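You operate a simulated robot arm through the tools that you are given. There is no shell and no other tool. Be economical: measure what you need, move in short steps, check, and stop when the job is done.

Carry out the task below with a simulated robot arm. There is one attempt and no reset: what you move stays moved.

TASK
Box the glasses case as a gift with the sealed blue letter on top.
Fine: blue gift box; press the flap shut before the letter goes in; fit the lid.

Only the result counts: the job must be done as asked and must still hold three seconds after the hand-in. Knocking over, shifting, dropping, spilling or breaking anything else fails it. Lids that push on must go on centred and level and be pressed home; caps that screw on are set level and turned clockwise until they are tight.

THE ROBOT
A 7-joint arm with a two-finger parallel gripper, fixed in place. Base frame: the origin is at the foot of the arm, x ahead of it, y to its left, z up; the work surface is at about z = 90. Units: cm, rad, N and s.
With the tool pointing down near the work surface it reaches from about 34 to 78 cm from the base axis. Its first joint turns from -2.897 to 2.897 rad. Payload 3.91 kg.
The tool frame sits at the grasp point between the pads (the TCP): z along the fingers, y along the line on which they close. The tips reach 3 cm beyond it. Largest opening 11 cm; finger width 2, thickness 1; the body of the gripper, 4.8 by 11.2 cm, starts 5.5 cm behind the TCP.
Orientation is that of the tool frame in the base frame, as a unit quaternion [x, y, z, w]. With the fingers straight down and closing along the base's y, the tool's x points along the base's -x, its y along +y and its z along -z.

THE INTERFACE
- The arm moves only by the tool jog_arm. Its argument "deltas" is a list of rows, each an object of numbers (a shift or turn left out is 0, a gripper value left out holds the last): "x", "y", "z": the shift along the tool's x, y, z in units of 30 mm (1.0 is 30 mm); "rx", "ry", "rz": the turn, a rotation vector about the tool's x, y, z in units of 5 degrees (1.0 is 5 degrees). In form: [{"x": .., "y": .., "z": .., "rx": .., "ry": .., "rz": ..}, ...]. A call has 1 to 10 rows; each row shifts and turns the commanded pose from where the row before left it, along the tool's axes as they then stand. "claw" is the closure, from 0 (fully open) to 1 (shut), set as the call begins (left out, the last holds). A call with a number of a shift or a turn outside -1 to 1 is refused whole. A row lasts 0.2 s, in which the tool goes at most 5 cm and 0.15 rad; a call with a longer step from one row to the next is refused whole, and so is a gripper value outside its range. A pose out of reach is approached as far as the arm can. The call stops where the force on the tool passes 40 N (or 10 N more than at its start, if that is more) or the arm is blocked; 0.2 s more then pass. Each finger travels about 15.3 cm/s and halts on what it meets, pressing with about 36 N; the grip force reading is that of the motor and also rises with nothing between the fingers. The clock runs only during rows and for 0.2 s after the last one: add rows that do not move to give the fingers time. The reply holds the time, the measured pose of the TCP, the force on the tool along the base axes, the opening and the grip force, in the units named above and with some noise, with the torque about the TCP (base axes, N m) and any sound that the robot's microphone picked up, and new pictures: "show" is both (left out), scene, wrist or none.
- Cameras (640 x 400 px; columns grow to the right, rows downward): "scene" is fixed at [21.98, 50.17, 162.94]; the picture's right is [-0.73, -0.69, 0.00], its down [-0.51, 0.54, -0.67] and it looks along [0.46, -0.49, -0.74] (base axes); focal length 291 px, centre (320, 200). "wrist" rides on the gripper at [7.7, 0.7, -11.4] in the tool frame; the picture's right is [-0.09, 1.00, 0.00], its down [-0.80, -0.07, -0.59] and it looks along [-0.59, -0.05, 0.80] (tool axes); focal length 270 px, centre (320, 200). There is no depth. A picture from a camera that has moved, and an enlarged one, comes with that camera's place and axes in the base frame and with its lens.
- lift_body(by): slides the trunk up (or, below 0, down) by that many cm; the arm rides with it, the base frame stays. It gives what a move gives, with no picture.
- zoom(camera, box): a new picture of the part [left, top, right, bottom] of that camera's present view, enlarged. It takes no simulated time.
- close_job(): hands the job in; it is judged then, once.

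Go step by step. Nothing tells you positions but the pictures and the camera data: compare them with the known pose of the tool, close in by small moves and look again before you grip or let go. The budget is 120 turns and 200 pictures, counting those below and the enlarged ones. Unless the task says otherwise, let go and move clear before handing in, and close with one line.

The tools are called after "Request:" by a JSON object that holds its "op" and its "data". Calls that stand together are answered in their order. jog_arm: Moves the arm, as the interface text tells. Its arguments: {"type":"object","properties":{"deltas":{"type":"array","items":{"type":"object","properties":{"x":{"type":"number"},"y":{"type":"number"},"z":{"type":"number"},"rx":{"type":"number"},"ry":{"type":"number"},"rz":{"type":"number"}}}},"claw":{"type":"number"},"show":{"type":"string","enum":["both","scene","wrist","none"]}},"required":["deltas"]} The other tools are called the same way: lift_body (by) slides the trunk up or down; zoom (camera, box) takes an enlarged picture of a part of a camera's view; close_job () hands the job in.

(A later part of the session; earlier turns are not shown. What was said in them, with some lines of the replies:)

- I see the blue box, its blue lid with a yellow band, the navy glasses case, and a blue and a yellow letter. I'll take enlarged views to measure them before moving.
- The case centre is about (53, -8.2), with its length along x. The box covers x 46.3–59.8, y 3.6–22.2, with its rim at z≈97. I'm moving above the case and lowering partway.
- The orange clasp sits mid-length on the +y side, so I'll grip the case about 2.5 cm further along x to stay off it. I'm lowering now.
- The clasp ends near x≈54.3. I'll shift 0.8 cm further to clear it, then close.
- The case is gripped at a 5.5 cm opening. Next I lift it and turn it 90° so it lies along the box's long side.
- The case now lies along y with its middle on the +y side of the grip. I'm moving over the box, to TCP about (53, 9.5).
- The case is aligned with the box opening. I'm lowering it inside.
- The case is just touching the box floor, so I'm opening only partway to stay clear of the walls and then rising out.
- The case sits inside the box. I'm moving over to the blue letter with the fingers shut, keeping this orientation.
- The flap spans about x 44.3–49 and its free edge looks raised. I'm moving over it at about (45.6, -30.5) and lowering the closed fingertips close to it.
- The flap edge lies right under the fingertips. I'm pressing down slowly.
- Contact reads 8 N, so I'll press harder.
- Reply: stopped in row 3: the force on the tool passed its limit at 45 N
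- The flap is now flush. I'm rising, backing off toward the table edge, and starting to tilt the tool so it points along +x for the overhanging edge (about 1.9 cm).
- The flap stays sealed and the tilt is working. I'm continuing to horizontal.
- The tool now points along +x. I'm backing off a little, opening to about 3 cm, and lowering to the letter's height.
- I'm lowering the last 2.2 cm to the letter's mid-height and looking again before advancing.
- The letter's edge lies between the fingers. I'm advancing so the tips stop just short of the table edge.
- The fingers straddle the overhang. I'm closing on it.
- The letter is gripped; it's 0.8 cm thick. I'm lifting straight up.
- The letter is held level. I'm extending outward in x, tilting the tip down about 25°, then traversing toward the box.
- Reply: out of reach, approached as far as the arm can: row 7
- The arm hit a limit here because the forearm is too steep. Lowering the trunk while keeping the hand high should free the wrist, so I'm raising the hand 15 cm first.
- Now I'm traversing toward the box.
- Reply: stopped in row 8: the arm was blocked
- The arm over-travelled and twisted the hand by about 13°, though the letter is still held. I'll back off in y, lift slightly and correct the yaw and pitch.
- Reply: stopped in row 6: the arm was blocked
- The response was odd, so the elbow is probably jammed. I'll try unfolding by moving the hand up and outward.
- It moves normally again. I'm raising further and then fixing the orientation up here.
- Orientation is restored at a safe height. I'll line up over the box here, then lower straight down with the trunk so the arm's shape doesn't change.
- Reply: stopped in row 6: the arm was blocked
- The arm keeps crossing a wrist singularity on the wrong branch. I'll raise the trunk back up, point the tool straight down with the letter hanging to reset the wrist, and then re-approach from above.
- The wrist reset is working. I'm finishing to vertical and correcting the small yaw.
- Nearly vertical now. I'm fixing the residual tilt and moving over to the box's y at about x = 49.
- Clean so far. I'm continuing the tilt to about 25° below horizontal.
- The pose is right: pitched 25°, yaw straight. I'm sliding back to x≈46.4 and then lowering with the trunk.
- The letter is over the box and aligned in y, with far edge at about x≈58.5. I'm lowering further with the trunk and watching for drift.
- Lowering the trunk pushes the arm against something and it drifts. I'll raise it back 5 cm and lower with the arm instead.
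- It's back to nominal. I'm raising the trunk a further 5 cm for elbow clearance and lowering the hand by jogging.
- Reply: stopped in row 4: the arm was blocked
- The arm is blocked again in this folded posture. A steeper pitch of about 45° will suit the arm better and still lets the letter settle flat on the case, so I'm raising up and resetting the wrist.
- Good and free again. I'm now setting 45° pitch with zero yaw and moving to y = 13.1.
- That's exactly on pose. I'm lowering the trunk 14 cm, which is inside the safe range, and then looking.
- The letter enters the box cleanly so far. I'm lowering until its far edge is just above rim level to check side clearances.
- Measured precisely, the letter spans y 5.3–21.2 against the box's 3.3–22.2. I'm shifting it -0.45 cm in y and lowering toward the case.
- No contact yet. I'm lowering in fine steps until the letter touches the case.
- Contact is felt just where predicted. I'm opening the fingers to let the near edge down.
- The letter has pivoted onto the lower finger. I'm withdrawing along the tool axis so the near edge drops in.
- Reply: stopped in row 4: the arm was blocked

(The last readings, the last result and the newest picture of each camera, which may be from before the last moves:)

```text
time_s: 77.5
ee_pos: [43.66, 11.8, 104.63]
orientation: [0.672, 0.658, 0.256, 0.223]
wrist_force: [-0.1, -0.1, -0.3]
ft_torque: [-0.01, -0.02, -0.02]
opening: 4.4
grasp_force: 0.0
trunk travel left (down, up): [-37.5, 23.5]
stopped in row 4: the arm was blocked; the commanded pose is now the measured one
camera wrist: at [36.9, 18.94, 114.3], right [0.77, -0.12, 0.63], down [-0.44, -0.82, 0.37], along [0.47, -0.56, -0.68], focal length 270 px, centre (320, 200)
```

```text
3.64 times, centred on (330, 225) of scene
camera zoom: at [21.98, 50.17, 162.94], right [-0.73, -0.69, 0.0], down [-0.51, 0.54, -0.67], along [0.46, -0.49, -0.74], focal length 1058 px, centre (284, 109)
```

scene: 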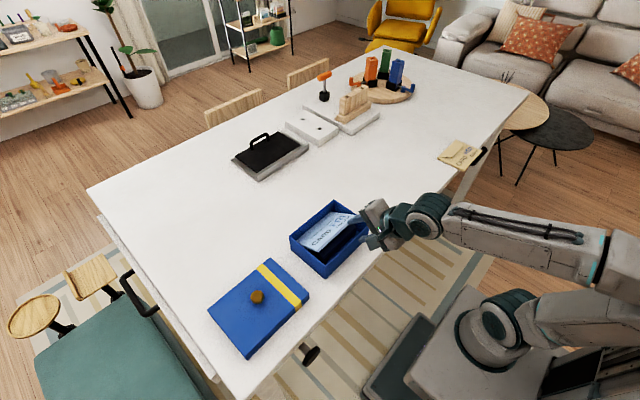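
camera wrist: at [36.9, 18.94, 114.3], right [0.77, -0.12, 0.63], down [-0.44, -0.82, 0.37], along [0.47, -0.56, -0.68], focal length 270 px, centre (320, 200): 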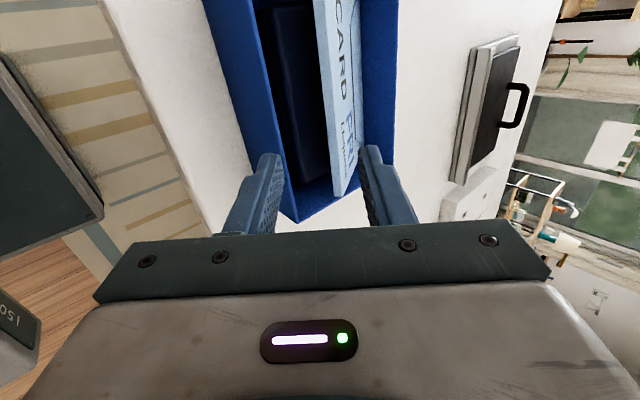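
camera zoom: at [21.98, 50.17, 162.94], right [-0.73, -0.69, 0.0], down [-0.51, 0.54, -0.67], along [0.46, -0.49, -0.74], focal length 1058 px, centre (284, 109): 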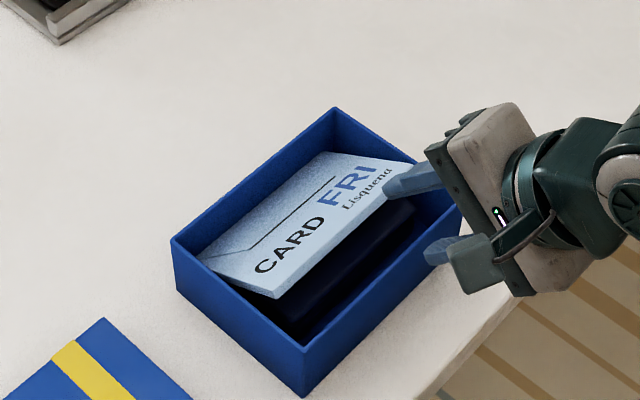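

The letter is leaning in the box, with its far edge in the gap beyond the case and its near edge raised. I'll raise up, point the tool down and gently press the near side flat.

Request:
{"op": "lift_body", "data": {"by": 15}}

Request:
{"op": "jog_arm", "data": {"deltas": [{"rx": 1}, {"rx": 1}, {"rx": 1}, {"rx": 1}, {"rx": 1}, {"rx": 1}, {"rx": 1}, {"rx": 0.5}, {}], "claw": 1}}

Request:
{"op": "zoom", "data": {"camera": "scene", "box": [280, 190, 380, 280]}}

```text
time_s: 79.3
ee_pos: [43.79, 11.86, 119.74]
orientation: [0.671, 0.658, 0.258, 0.224]
wrist_force: [0.0, 0.3, -0.5]
ft_torque: [0.03, 0.0, 0.03]
opening: 4.41
grasp_force: 0.1
trunk travel left (down, up): [-52.5, 8.5]
```

```text
time_s: 81.3
ee_pos: [43.75, 11.94, 119.7]
orientation: [0.708, 0.705, 0.032, -0.002]
wrist_force: [0.2, -0.5, 0.0]
ft_torque: [-0.03, 0.01, -0.01]
opening: 0.02
grasp_force: 36.1
trunk travel left (down, up): [-52.5, 8.5]
camera wrist: at [43.87, 18.88, 131.59], right [1.0, -0.09, 0.04], down [-0.1, -0.83, 0.55], along [-0.02, -0.55, -0.83], focal length 270 px, centre (320, 200)
```

scene: 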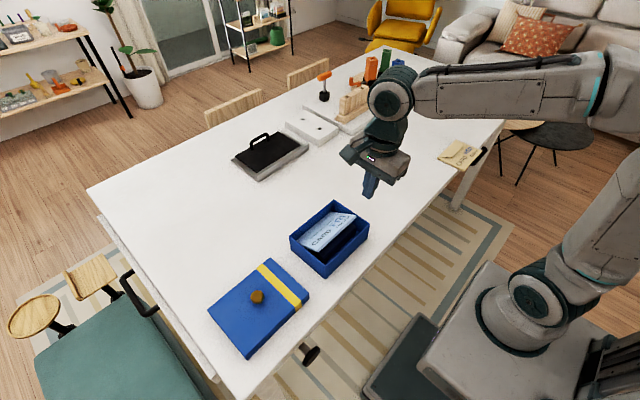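
wrist: 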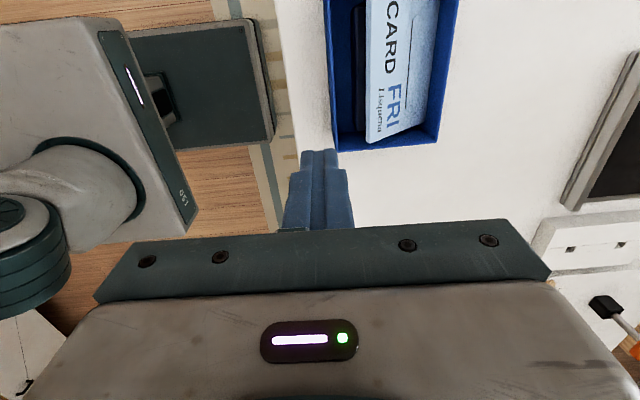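

```text
4.44 times, centred on (330, 235) of scene
camera zoom: at [21.98, 50.17, 162.94], right [-0.73, -0.69, 0.0], down [-0.51, 0.54, -0.67], along [0.46, -0.49, -0.74], focal length 1293 px, centre (276, 44)
```

zoom: 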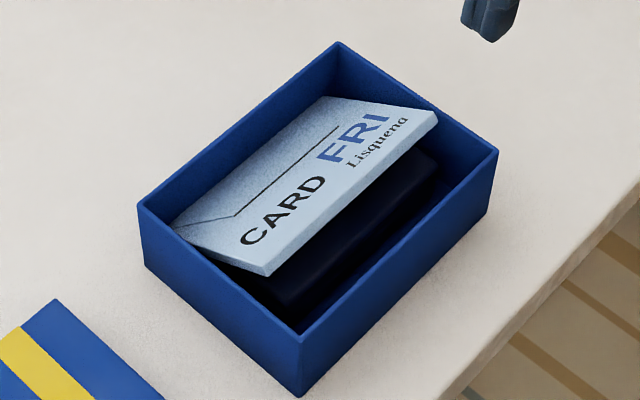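

The near edge is at about x≈50.4, z≈97.5. I'm straightening the tool and moving above it at roughly (51.5, 13).

Request:
{"op": "jog_arm", "data": {"deltas": [{"rx": 0.48, "ry": -0.55}, {"y": 0.9, "x": 0.2}, {"y": 0.9, "x": 0.2}, {"y": 0.75}, {"z": 1}, {"z": 1}, {"z": 1}, {"z": 1}, {"z": 1}, {"z": 0.5}]}}

Request:
{"op": "zoom", "data": {"camera": "scene", "box": [280, 170, 380, 280]}}

```text
time_s: 83.5
ee_pos: [51.42, 13.12, 103.33]
orientation: [0.708, 0.706, 0.001, -0.001]
wrist_force: [0.2, 0.3, -0.7]
ft_torque: [0.0, -0.02, 0.01]
opening: 0.0
grasp_force: 35.9
trunk travel left (down, up): [-52.5, 8.5]
camera wrist: at [52.0, 20.74, 114.8], right [1.0, -0.09, 0.0], down [-0.07, -0.8, 0.59], along [-0.05, -0.59, -0.8], focal length 270 px, centre (320, 200)
```

scene: 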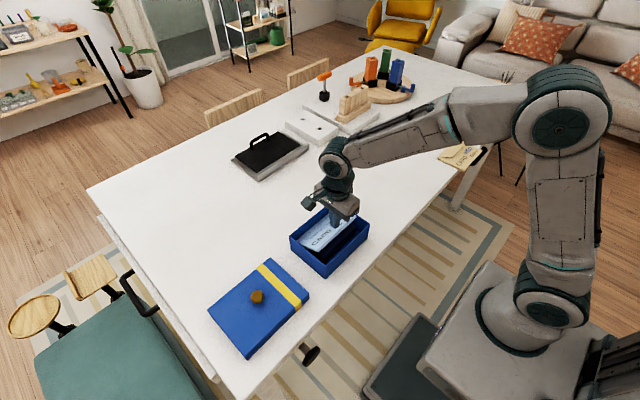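
wrist: 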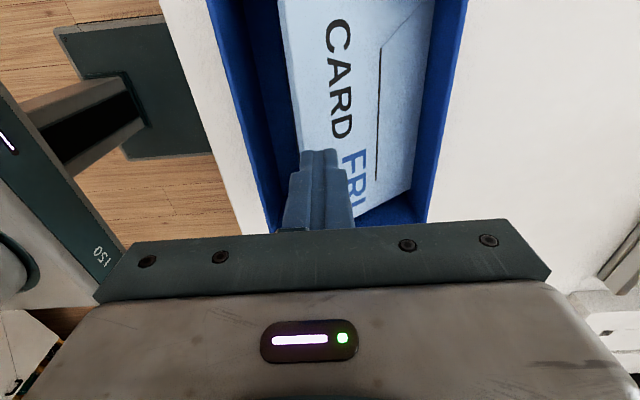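

```text
3.64 times, centred on (330, 225) of scene
camera zoom: at [21.98, 50.17, 162.94], right [-0.73, -0.69, 0.0], down [-0.51, 0.54, -0.67], along [0.46, -0.49, -0.74], focal length 1058 px, centre (284, 109)
```

zoom: 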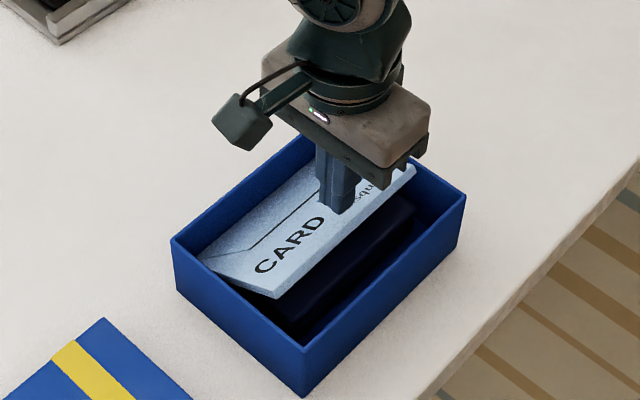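

The fingertips are above the letter's near edge. I'm pressing down gently with a slight pull toward -x as it flattens.

Request:
{"op": "jog_arm", "data": {"deltas": [{"z": 0.4}, {"z": 0.4}, {"z": 0.2, "y": -0.05}, {"z": 0.2, "y": -0.1}, {"z": 0.15, "y": -0.1}, {"z": 0.15, "y": -0.1}]}}

Request:
{"op": "zoom", "data": {"camera": "scene", "box": [280, 170, 380, 280]}}

```text
time_s: 84.9
ee_pos: [50.22, 12.99, 98.97]
orientation: [0.709, 0.705, 0.001, -0.001]
wrist_force: [-1.2, 0.4, 0.1]
ft_torque: [0.0, 0.03, -0.01]
opening: 0.01
grasp_force: 36.3
trunk travel left (down, up): [-52.5, 8.5]
camera wrist: at [50.89, 20.58, 110.37], right [1.0, -0.09, 0.0], down [-0.07, -0.8, 0.59], along [-0.05, -0.59, -0.8], focal length 270 px, centre (320, 200)
```

scene: 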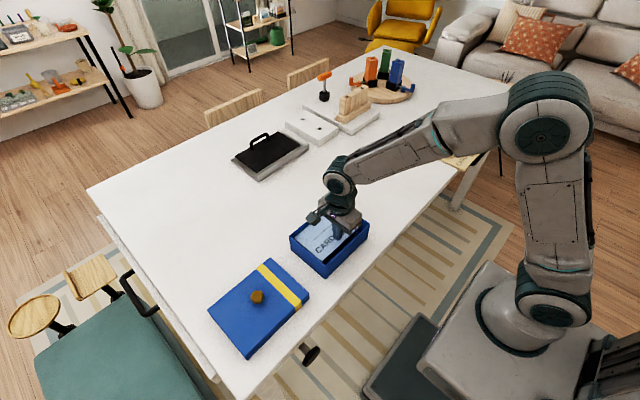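
wrist: 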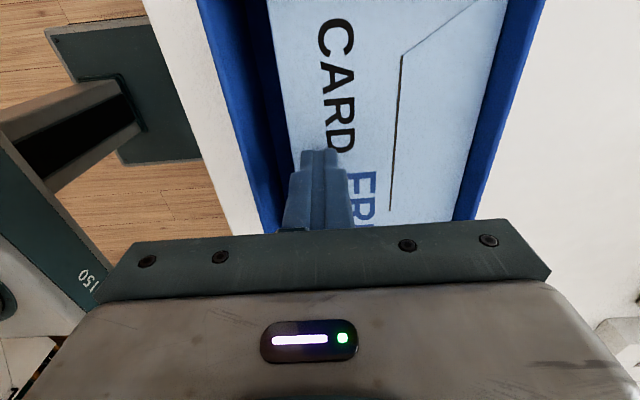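

```text
3.64 times, centred on (330, 225) of scene
camera zoom: at [21.98, 50.17, 162.94], right [-0.73, -0.69, 0.0], down [-0.51, 0.54, -0.67], along [0.46, -0.49, -0.74], focal length 1058 px, centre (284, 109)
```

zoom: 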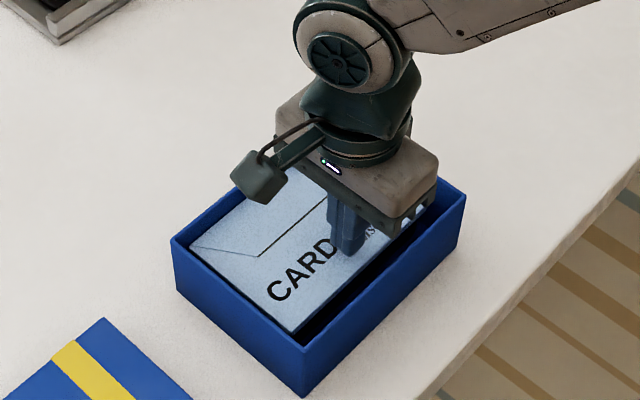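

The letter now appears to lie flat in the box. I'm rising to verify.

Request:
{"op": "jog_arm", "data": {"deltas": [{"z": -0.5}, {"z": -1}, {"z": -1}, {"z": -1}, {"z": -1}, {"z": -1}], "show": "wrist"}}

Request:
{"op": "zoom", "data": {"camera": "scene", "box": [280, 190, 380, 280]}}

```text
time_s: 86.3
ee_pos: [50.29, 13.19, 115.36]
orientation: [0.708, 0.706, 0.001, -0.001]
wrist_force: [0.6, 0.1, -0.3]
ft_torque: [-0.01, 0.0, -0.01]
opening: 0.0
grasp_force: 35.7
trunk travel left (down, up): [-52.5, 8.5]
camera wrist: at [50.86, 20.75, 126.83], right [1.0, -0.09, 0.0], down [-0.07, -0.8, 0.59], along [-0.05, -0.59, -0.8], focal length 270 px, centre (320, 200)
```

wrist: 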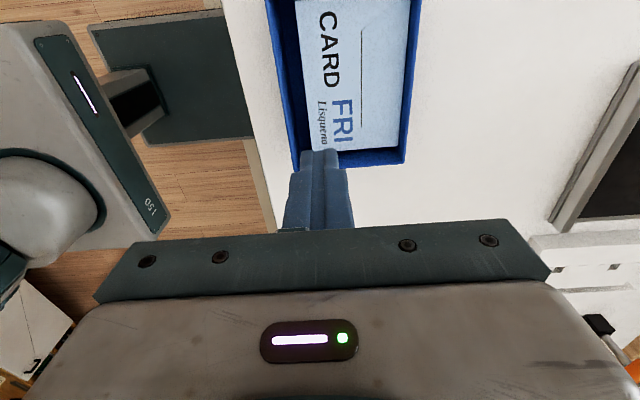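

```text
4.44 times, centred on (330, 235) of scene
camera zoom: at [21.98, 50.17, 162.94], right [-0.73, -0.69, 0.0], down [-0.51, 0.54, -0.67], along [0.46, -0.49, -0.74], focal length 1293 px, centre (276, 44)
```

zoom: 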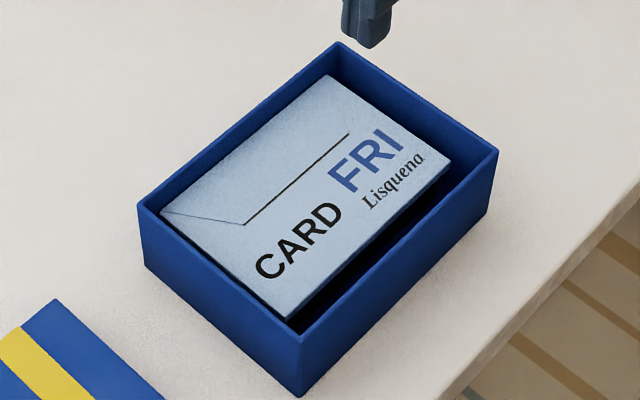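

The letter lies flat below the rim with its flap sealed. Next is the lid: I'm opening the gripper and moving above its knob at about (53.3, 38.9).

Request:
{"op": "jog_arm", "data": {"deltas": [{"x": 0.95, "y": 0.1}, {"x": 0.95, "y": 0.1}, {"x": 0.95, "y": 0.1}, {"x": 0.95, "y": 0.1}, {"x": 0.95, "y": 0.1}, {"x": 0.95, "y": 0.1}, {"x": 0.95, "y": 0.1}, {"x": 0.95, "y": 0.1}, {"x": 0.95, "y": 0.2}, {}], "claw": 0.45}}

Request:
{"op": "zoom", "data": {"camera": "scene", "box": [200, 190, 340, 360]}}

```text
time_s: 88.5
ee_pos: [53.42, 38.76, 115.22]
orientation: [0.708, 0.706, 0.0, 0.0]
wrist_force: [0.1, -0.5, -0.4]
ft_torque: [0.01, -0.03, -0.02]
opening: 6.06
grasp_force: 0.1
trunk travel left (down, up): [-52.5, 8.5]
camera wrist: at [54.17, 46.2, 126.71], right [1.0, -0.09, 0.0], down [-0.07, -0.8, 0.59], along [-0.05, -0.59, -0.8], focal length 270 px, centre (320, 200)
```

scene: 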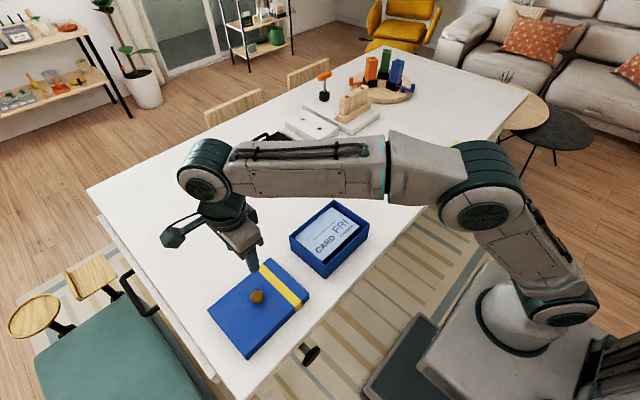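
wrist: 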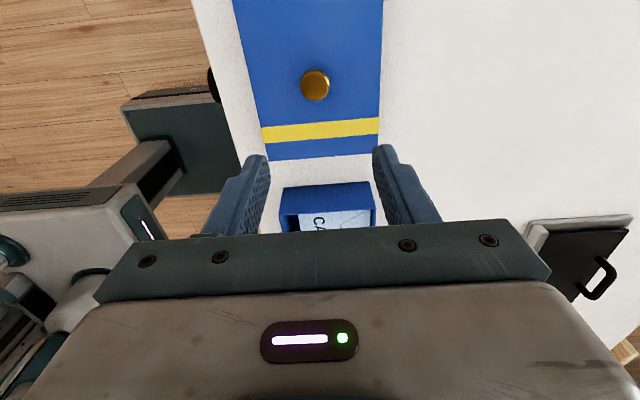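

```text
2.35 times, centred on (270, 275) of scene
camera zoom: at [21.98, 50.17, 162.94], right [-0.73, -0.69, 0.0], down [-0.51, 0.54, -0.67], along [0.46, -0.49, -0.74], focal length 685 px, centre (438, 24)
```

zoom: 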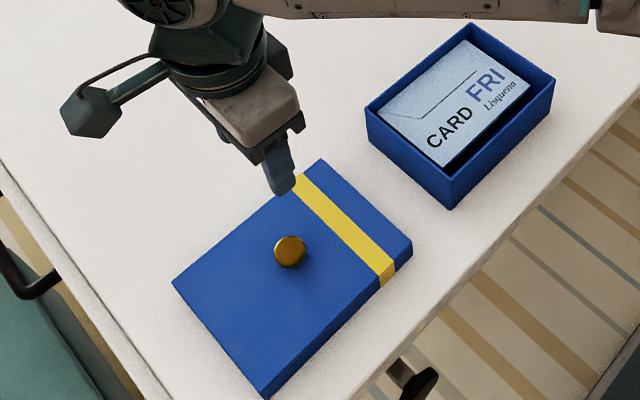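

The knob is at about (53.0, 38.85), right below. I'm correcting x slightly and lowering around it.

Request:
{"op": "jog_arm", "data": {"deltas": [{"y": -0.13, "x": 0.03}, {"z": 1}, {"z": 1}, {"z": 1}, {"z": 1}, {"z": 1}, {"z": 0.4}, {}]}}

Request:
{"op": "zoom", "data": {"camera": "scene", "box": [220, 230, 320, 330]}}

Request:
{"op": "zoom", "data": {"camera": "wrist", "box": [180, 60, 460, 240]}}

```text
time_s: 90.3
ee_pos: [53.0, 38.7, 99.15]
orientation: [0.708, 0.706, 0.001, -0.001]
wrist_force: [0.3, 0.3, 0.1]
ft_torque: [0.0, 0.02, 0.01]
opening: 6.04
grasp_force: 0.0
trunk travel left (down, up): [-52.5, 8.5]
camera wrist: at [53.69, 46.27, 110.65], right [1.0, -0.09, 0.0], down [-0.07, -0.8, 0.59], along [-0.05, -0.59, -0.8], focal length 270 px, centre (320, 200)
```

scene: 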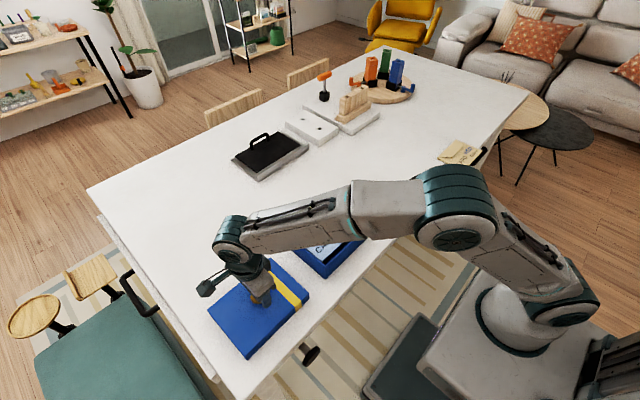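
wrist: 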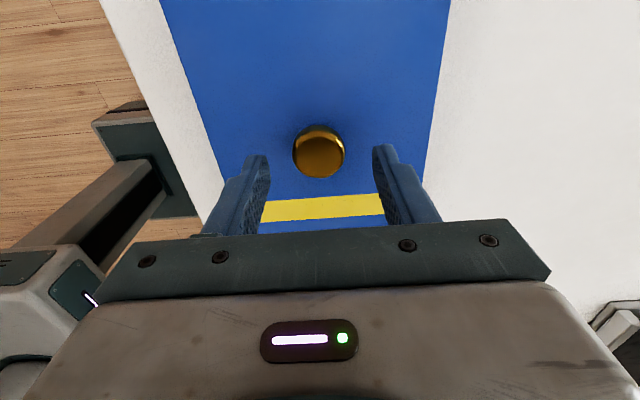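

```text
4.00 times, centred on (270, 280) of scene
camera zoom: at [21.98, 50.17, 162.94], right [-0.73, -0.69, 0.0], down [-0.51, 0.54, -0.67], along [0.46, -0.49, -0.74], focal length 1164 px, centre (520, -120)
```

zoom: 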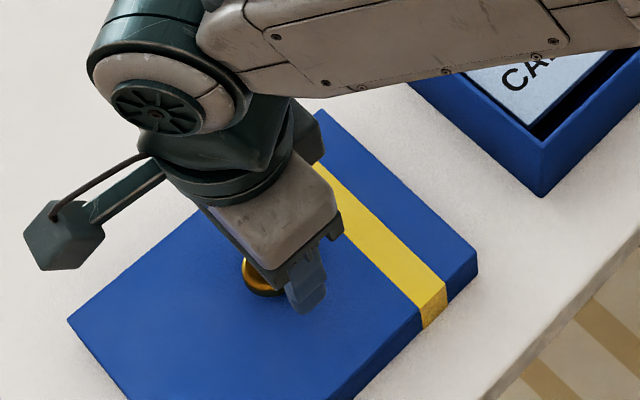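

```text
2.22 times, centred on (320, 150) of wrist
camera zoom: at [53.69, 46.27, 110.65], right [1.0, -0.09, 0.0], down [-0.07, -0.8, 0.59], along [-0.05, -0.59, -0.8], focal length 601 px, centre (320, 311)
```

zoom: 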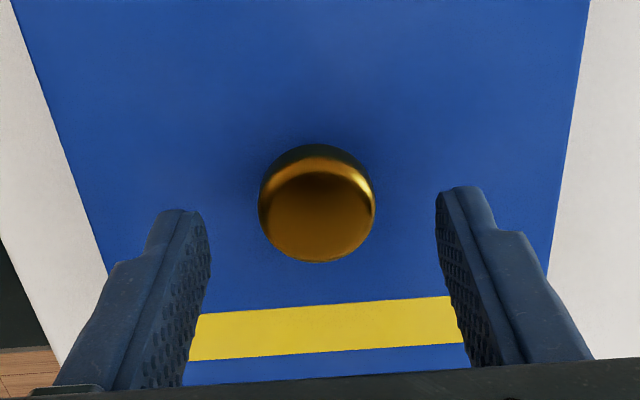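

The knob is centred between the fingers. I'm lowering 2 cm more with a small y correction, then closing.

Request:
{"op": "jog_arm", "data": {"deltas": [{"x": 0.06, "z": 0.3}, {"z": 0.2}, {"z": 0.13}, {}], "show": "none"}}

Request:
{"op": "jog_arm", "data": {"deltas": [{}, {}, {}], "claw": 1}}

Request:
{"op": "zoom", "data": {"camera": "wrist", "box": [180, 60, 460, 240]}}

```text
time_s: 91.3
ee_pos: [53.12, 38.9, 97.32]
orientation: [0.708, 0.706, 0.0, 0.0]
wrist_force: [0.6, -0.5, -0.2]
ft_torque: [0.01, -0.01, 0.01]
opening: 6.04
grasp_force: 0.1
trunk travel left (down, up): [-52.5, 8.5]
```

```text
time_s: 92.1
ee_pos: [52.99, 38.96, 97.34]
orientation: [0.708, 0.707, 0.0, -0.001]
wrist_force: [0.3, 0.1, 1.5]
ft_torque: [0.0, -0.01, 0.0]
opening: 3.06
grasp_force: 35.5
trunk travel left (down, up): [-52.5, 8.5]
camera wrist: at [53.71, 46.55, 108.79], right [1.0, -0.09, 0.0], down [-0.07, -0.8, 0.59], along [-0.05, -0.59, -0.8], focal length 270 px, centre (320, 200)
```

scene: 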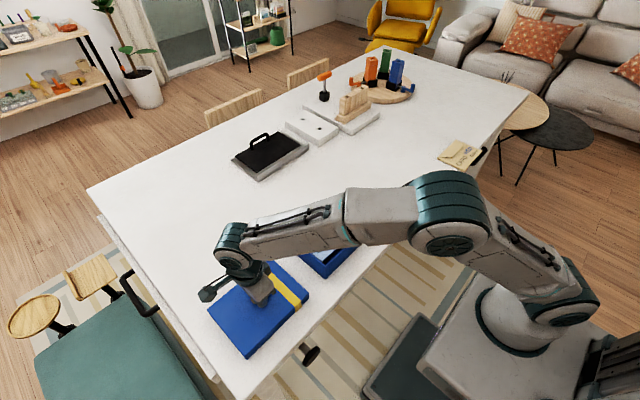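
wrist: 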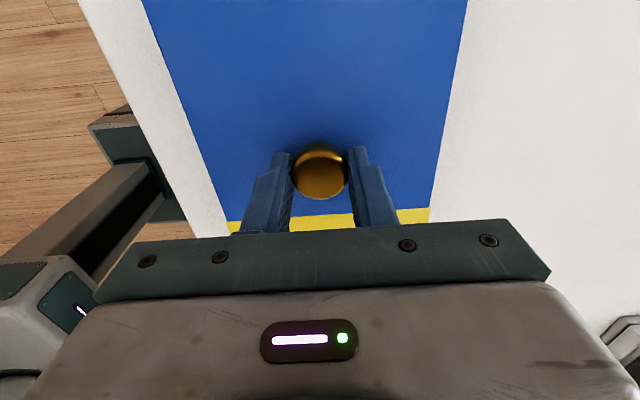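

```text
2.22 times, centred on (320, 150) of wrist
camera zoom: at [53.71, 46.55, 108.79], right [1.0, -0.09, 0.0], down [-0.07, -0.8, 0.59], along [-0.05, -0.59, -0.8], focal length 601 px, centre (320, 311)
```

zoom: 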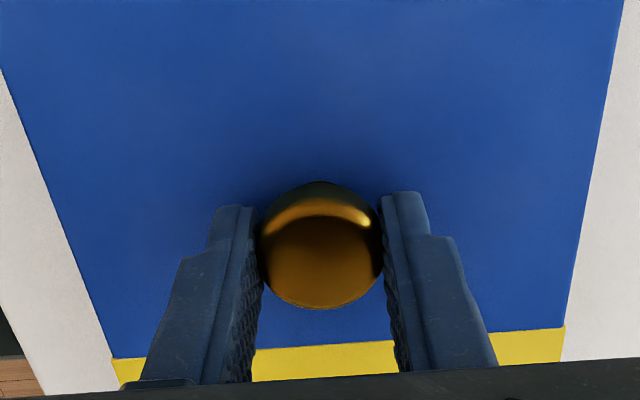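

The knob is gripped at 3.06 cm. I'm lifting the lid.

Request:
{"op": "jog_arm", "data": {"deltas": [{"z": -0.3}, {"z": -0.7}, {"z": -1}, {"z": -1}, {"z": -1}, {"z": -0.5}, {}]}}

Request:
{"op": "zoom", "data": {"camera": "scene", "box": [180, 190, 380, 340]}}

```text
time_s: 93.7
ee_pos: [53.19, 38.83, 110.76]
orientation: [0.709, 0.706, 0.001, -0.001]
wrist_force: [0.3, -0.2, -0.8]
ft_torque: [0.01, 0.02, 0.02]
opening: 3.02
grasp_force: 36.1
trunk travel left (down, up): [-52.5, 8.5]
camera wrist: at [53.78, 46.44, 122.24], right [1.0, -0.09, 0.0], down [-0.07, -0.8, 0.59], along [-0.05, -0.59, -0.8], focal length 270 px, centre (320, 200)
```

scene: 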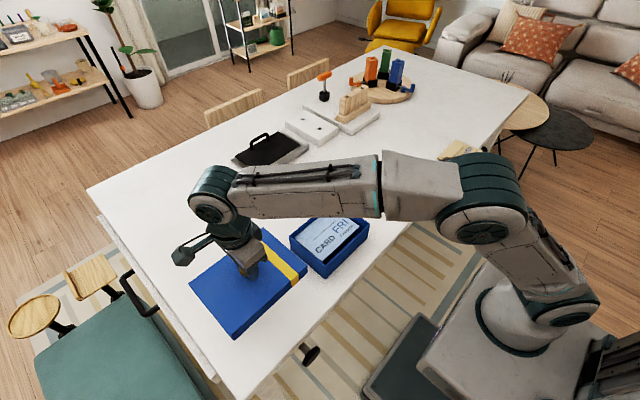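
wrist: 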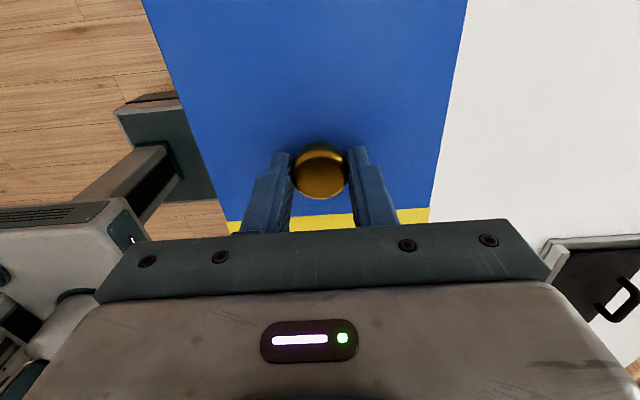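

```text
2.67 times, centred on (280, 265) of scene
camera zoom: at [21.98, 50.17, 162.94], right [-0.73, -0.69, 0.0], down [-0.51, 0.54, -0.67], along [0.46, -0.49, -0.74], focal length 776 px, centre (427, 27)
```

zoom: 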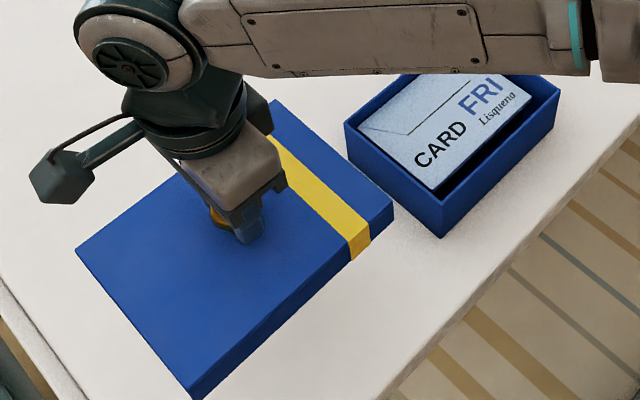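

The lid hangs level. I'm carrying it over the box.

Request:
{"op": "jog_arm", "data": {"deltas": [{"x": -0.9}, {"x": -0.97}, {"x": -0.97}, {"x": -0.97}, {"x": -0.97}, {"x": -0.97}, {"x": -0.97}, {"x": -0.97}, {"x": -0.9}, {}]}}

Request:
{"op": "zoom", "data": {"camera": "scene", "box": [260, 160, 400, 290]}}

```text
time_s: 95.9
ee_pos: [52.98, 13.12, 110.6]
orientation: [0.708, 0.706, 0.001, -0.001]
wrist_force: [0.1, 0.5, -0.6]
ft_torque: [-0.03, 0.02, 0.0]
opening: 3.05
grasp_force: 36.2
trunk travel left (down, up): [-52.5, 8.5]
camera wrist: at [53.54, 20.67, 122.12], right [1.0, -0.09, 0.0], down [-0.07, -0.8, 0.59], along [-0.05, -0.59, -0.8], focal length 270 px, centre (320, 200)
```

scene: 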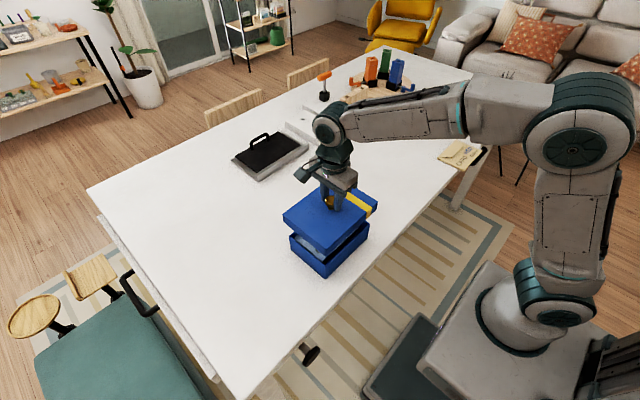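
wrist: 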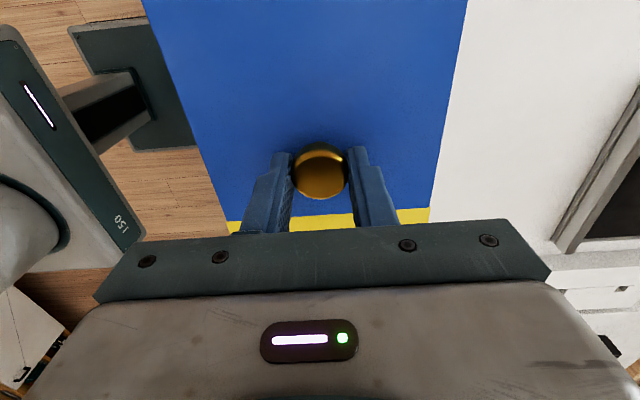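

```text
3.08 times, centred on (330, 225) of scene
camera zoom: at [21.98, 50.17, 162.94], right [-0.73, -0.69, 0.0], down [-0.51, 0.54, -0.67], along [0.46, -0.49, -0.74], focal length 895 px, centre (289, 123)
```

zoom: 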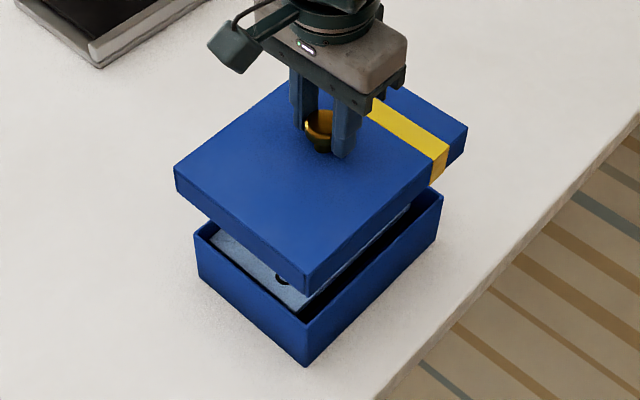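

The lid is roughly over the box. I'm lowering to just above the rim for a precise corner comparison.

Request:
{"op": "jog_arm", "data": {"deltas": [{"x": -0.06, "z": 0.8}, {"z": 0.65}, {"z": 0.25}, {}], "show": "none"}}

Request:
{"op": "zoom", "data": {"camera": "scene", "box": [310, 245, 350, 285]}}

Request:
{"op": "zoom", "data": {"camera": "scene", "box": [270, 210, 310, 250]}}

Request:
{"op": "zoom", "data": {"camera": "scene", "box": [345, 200, 385, 240]}}

```text
time_s: 96.9
ee_pos: [52.8, 12.92, 105.57]
orientation: [0.708, 0.706, 0.001, -0.001]
wrist_force: [-0.2, -0.1, -1.2]
ft_torque: [-0.01, 0.0, -0.02]
opening: 3.03
grasp_force: 36.7
trunk travel left (down, up): [-52.5, 8.5]
```

```text
10.00 times, centred on (330, 265) of scene
camera zoom: at [21.98, 50.17, 162.94], right [-0.73, -0.69, 0.0], down [-0.51, 0.54, -0.67], along [0.46, -0.49, -0.74], focal length 2910 px, centre (220, -450)
```

zoom: 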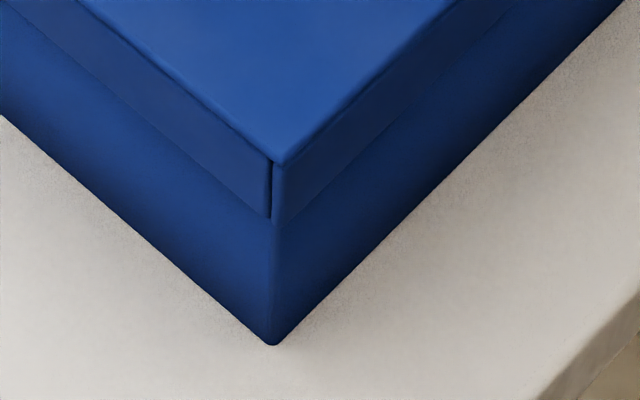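

```text
10.00 times, centred on (290, 230) of scene
camera zoom: at [21.98, 50.17, 162.94], right [-0.73, -0.69, 0.0], down [-0.51, 0.54, -0.67], along [0.46, -0.49, -0.74], focal length 2910 px, centre (620, -100)
```

zoom: 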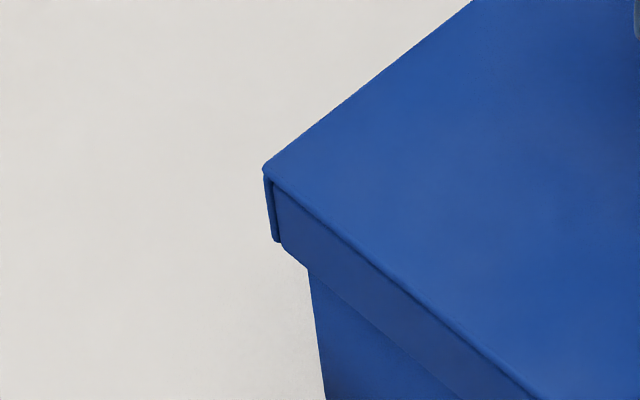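

```text
10.00 times, centred on (365, 220) of scene
camera zoom: at [21.98, 50.17, 162.94], right [-0.73, -0.69, 0.0], down [-0.51, 0.54, -0.67], along [0.46, -0.49, -0.74], focal length 2910 px, centre (-130, 0)
```

zoom: 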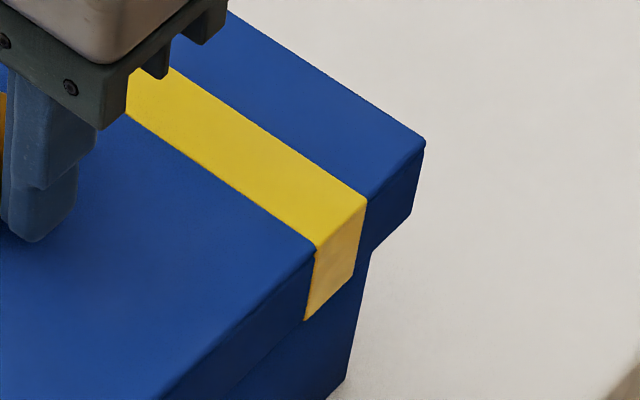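

Corner measurements say to shift the lid by -0.18 cm in y and +0.15 in x. I'm applying that and lowering gently onto the rim.

Request:
{"op": "jog_arm", "data": {"deltas": [{"x": -0.06, "y": 0.05}, {}, {"z": 0.15}, {"z": 0.15}, {"z": 0.15}, {"z": 0.1}, {}]}}

Request:
{"op": "zoom", "data": {"camera": "scene", "box": [270, 180, 390, 290]}}

```text
time_s: 98.5
ee_pos: [53.12, 12.84, 103.86]
orientation: [0.708, 0.706, 0.0, -0.001]
wrist_force: [0.0, -0.7, -1.3]
ft_torque: [0.01, -0.05, 0.0]
opening: 3.05
grasp_force: 36.1
trunk travel left (down, up): [-52.5, 8.5]
camera wrist: at [53.71, 20.42, 115.34], right [1.0, -0.09, 0.0], down [-0.07, -0.8, 0.59], along [-0.05, -0.59, -0.8], focal length 270 px, centre (320, 200)
```

scene: 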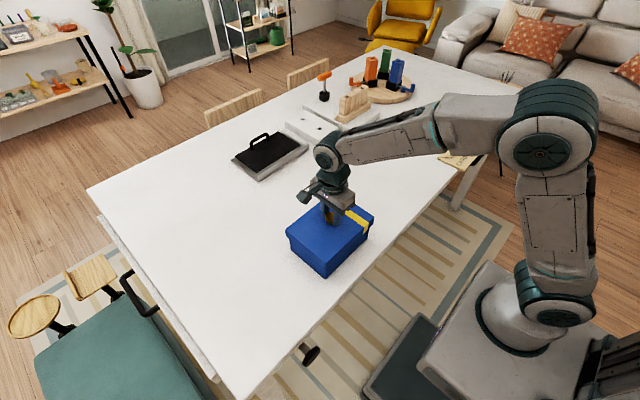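
wrist: 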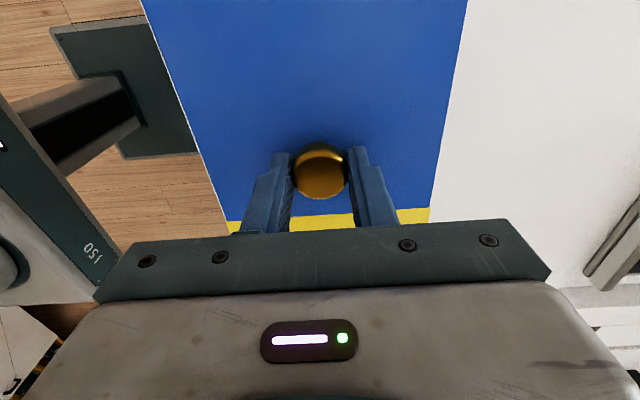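

```text
3.64 times, centred on (330, 235) of scene
camera zoom: at [21.98, 50.17, 162.94], right [-0.73, -0.69, 0.0], down [-0.51, 0.54, -0.67], along [0.46, -0.49, -0.74], focal length 1058 px, centre (284, 73)
```

zoom: 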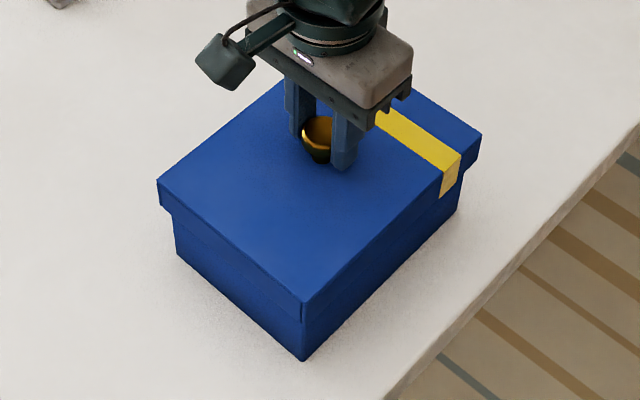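

The lid skirt has gone over the rim without contact. I'm continuing down until it seats.

Request:
{"op": "jog_arm", "data": {"deltas": [{"z": 0.15}, {"z": 0.15}, {"z": 0.15}, {"z": 0.15}, {"z": 0.1}, {"z": 0.1}], "show": "none"}}

```text
time_s: 99.9
ee_pos: [53.03, 12.78, 101.37]
orientation: [0.708, 0.706, 0.001, -0.001]
wrist_force: [0.4, 0.7, -0.9]
ft_torque: [0.03, 0.0, -0.05]
opening: 3.02
grasp_force: 36.0
trunk travel left (down, up): [-52.5, 8.5]
```

Request:
{"op": "jog_arm", "data": {"deltas": [{"z": 0.1}, {"z": 0.1}, {"z": 0.1}, {"z": 0.1}], "show": "scene"}}

Request:
{"op": "zoom", "data": {"camera": "scene", "box": [270, 180, 390, 290]}}

```text
time_s: 100.9
ee_pos: [53.12, 12.8, 100.57]
orientation: [0.708, 0.706, 0.003, 0.001]
wrist_force: [6.5, 1.0, 37.5]
ft_torque: [0.03, -0.13, -0.01]
opening: 3.07
grasp_force: 35.7
trunk travel left (down, up): [-52.5, 8.5]
```

scene: 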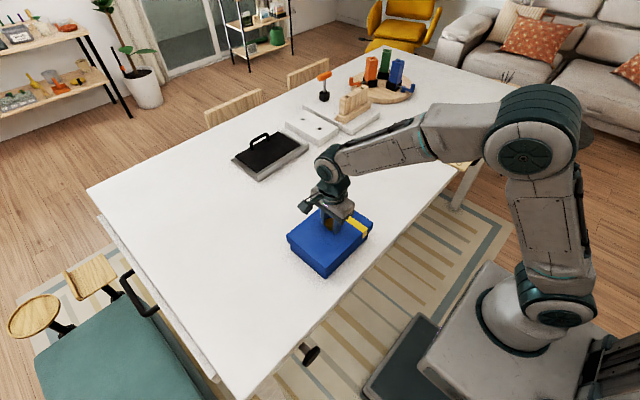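

```text
3.64 times, centred on (330, 235) of scene
camera zoom: at [21.98, 50.17, 162.94], right [-0.73, -0.69, 0.0], down [-0.51, 0.54, -0.67], along [0.46, -0.49, -0.74], focal length 1058 px, centre (284, 73)
```

zoom: 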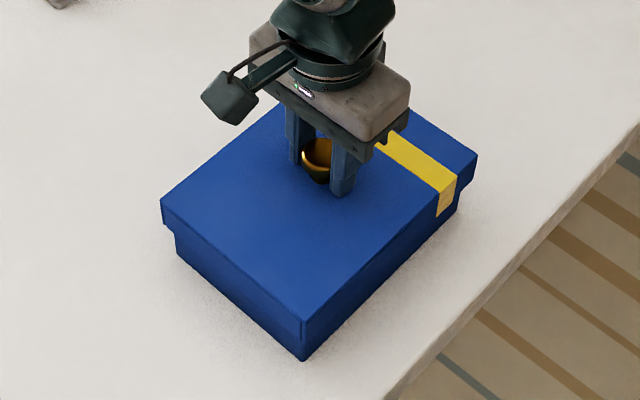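

The lid is seated with 37 N of press. I'm releasing and rising to inspect it.

Request:
{"op": "jog_arm", "data": {"deltas": [{"z": -0.1}, {}, {}], "claw": 0.4, "show": "none"}}

Request:
{"op": "jog_arm", "data": {"deltas": [{"z": -0.5}, {"z": -1}, {"z": -1}, {"z": -1}, {"z": -1}, {"z": -1}]}}

Request:
{"op": "zoom", "data": {"camera": "scene", "box": [270, 180, 390, 290]}}

```text
time_s: 101.7
ee_pos: [53.02, 12.93, 100.5]
orientation: [0.709, 0.705, -0.001, 0.0]
wrist_force: [0.2, -0.1, -0.3]
ft_torque: [0.01, 0.03, 0.0]
opening: 6.59
grasp_force: 0.1
trunk travel left (down, up): [-52.5, 8.5]
```

```text
time_s: 103.1
ee_pos: [53.33, 12.87, 117.39]
orientation: [0.708, 0.706, 0.001, 0.0]
wrist_force: [0.3, -0.2, 0.2]
ft_torque: [0.0, 0.01, -0.01]
opening: 6.61
grasp_force: 0.0
trunk travel left (down, up): [-52.5, 8.5]
camera wrist: at [53.89, 20.52, 128.8], right [1.0, -0.09, 0.0], down [-0.07, -0.8, 0.59], along [-0.05, -0.59, -0.81], focal length 270 px, centre (320, 200)
```

scene: 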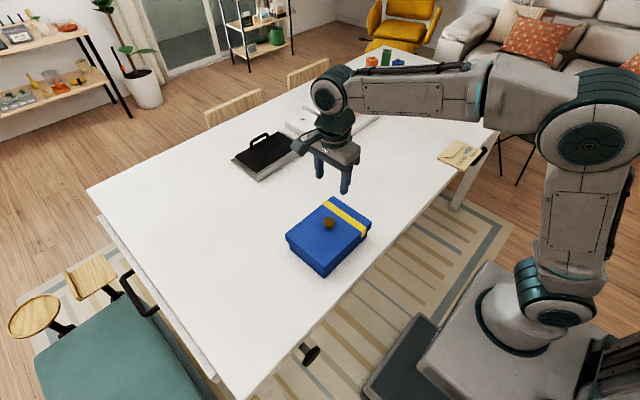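
wrist: 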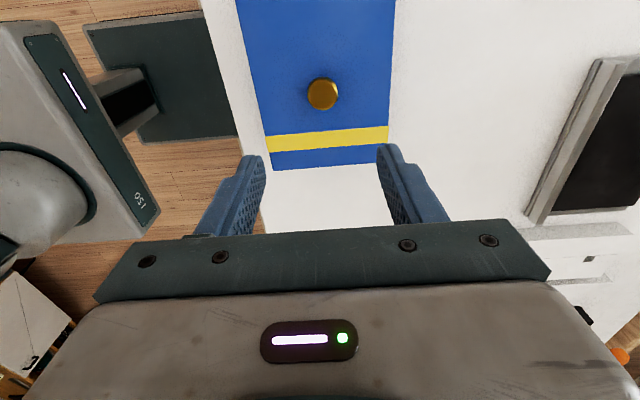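

```text
3.64 times, centred on (330, 235) of scene
camera zoom: at [21.98, 50.17, 162.94], right [-0.73, -0.69, 0.0], down [-0.51, 0.54, -0.67], along [0.46, -0.49, -0.74], focal length 1058 px, centre (284, 73)
```

zoom: 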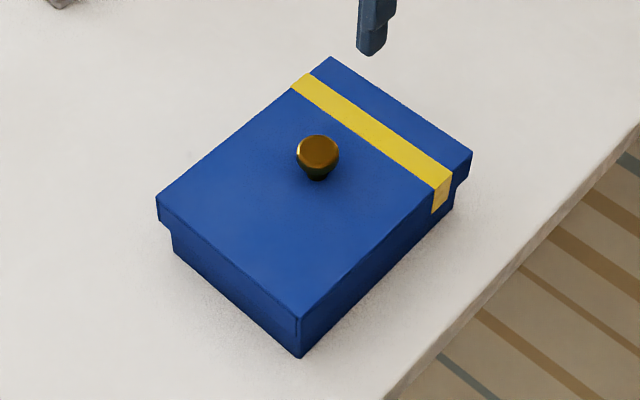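

The lid sits level and even on all sides. For certainty, I'll give one more firm press on the knob with closed fingers.

Request:
{"op": "jog_arm", "data": {"deltas": [{"z": 1}, {"z": 1}, {"z": 1}, {"z": 1}, {"z": 0.4}, {"z": 0.2}, {"z": 0.15}, {"z": 0.15}, {"z": 0.15}, {"z": 0.15}], "claw": 1}}

```text
time_s: 104.8
ee_pos: [53.23, 12.94, 103.38]
orientation: [0.708, 0.706, 0.007, 0.003]
wrist_force: [-9.8, -1.8, 19.3]
ft_torque: [-0.14, 0.3, -0.04]
opening: 0.0
grasp_force: 35.5
trunk travel left (down, up): [-52.5, 8.5]
stopped in row 8: the force on the tool passed its limit at 46 N (the readings are from after the stop); the commanded pose is now the measured one
camera wrist: at [53.6, 20.45, 114.9], right [1.0, -0.09, 0.01], down [-0.08, -0.8, 0.59], along [-0.04, -0.59, -0.81], focal length 270 px, centre (320, 200)
```

scene: 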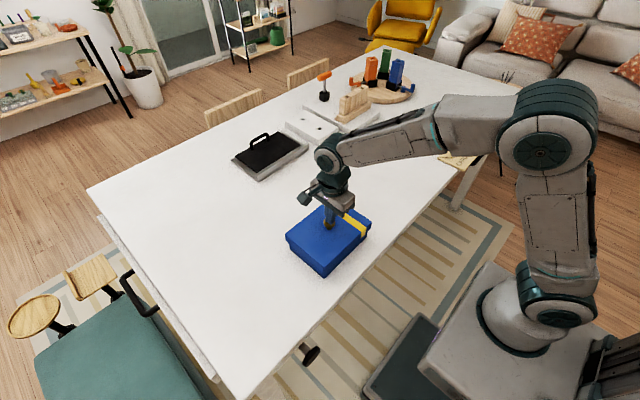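
wrist: 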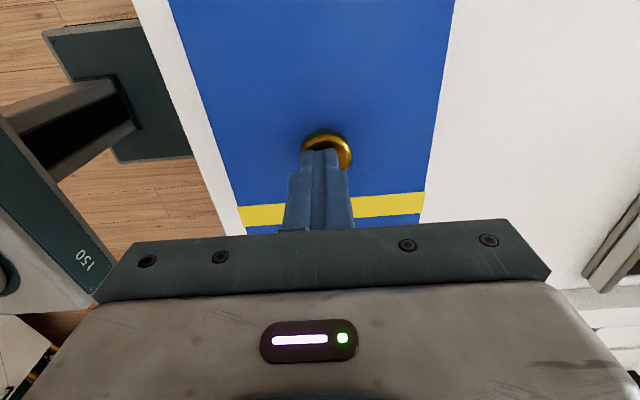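

The press peaked at 46 N on a hard stop, so the lid is home. I'm moving clear and taking a final look.

Request:
{"op": "jog_arm", "data": {"deltas": [{"z": -0.6}, {"z": -1}, {"z": -1}, {"z": -1}, {"z": -1}, {"z": -1}, {"z": -1}], "show": "scene"}}

Request:
{"op": "zoom", "data": {"camera": "scene", "box": [270, 180, 390, 290]}}

```text
time_s: 106.4
ee_pos: [53.19, 12.82, 122.87]
orientation: [0.708, 0.706, 0.006, 0.002]
wrist_force: [-0.7, -0.5, 0.6]
ft_torque: [0.0, 0.01, 0.0]
opening: 0.0
grasp_force: 35.8
trunk travel left (down, up): [-52.5, 8.5]
```

scene: 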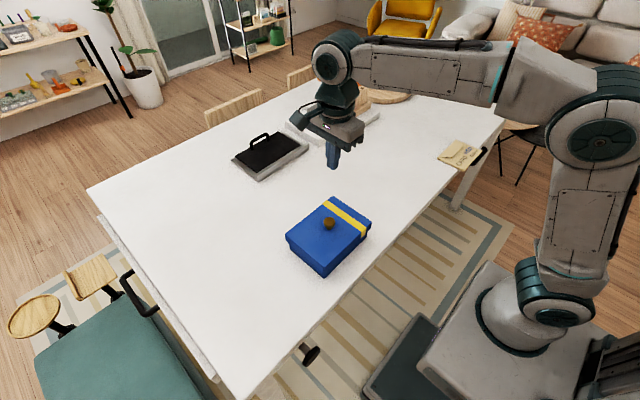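

```text
3.64 times, centred on (330, 235) of scene
camera zoom: at [21.98, 50.17, 162.94], right [-0.73, -0.69, 0.0], down [-0.51, 0.54, -0.67], along [0.46, -0.49, -0.74], focal length 1058 px, centre (284, 73)
```

zoom: 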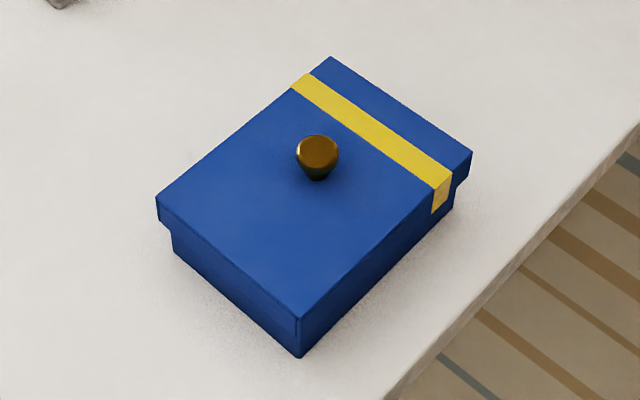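

The lid is on level and centred, everything else looks undisturbed, and the arm is clear. I'm handing in.

Request:
{"op": "close_job", "data": {}}

```text
The job is handed in.
```

The glasses case is in the blue gift box with the sealed blue letter flat on top, and the lid is pressed home; the job is handed in.
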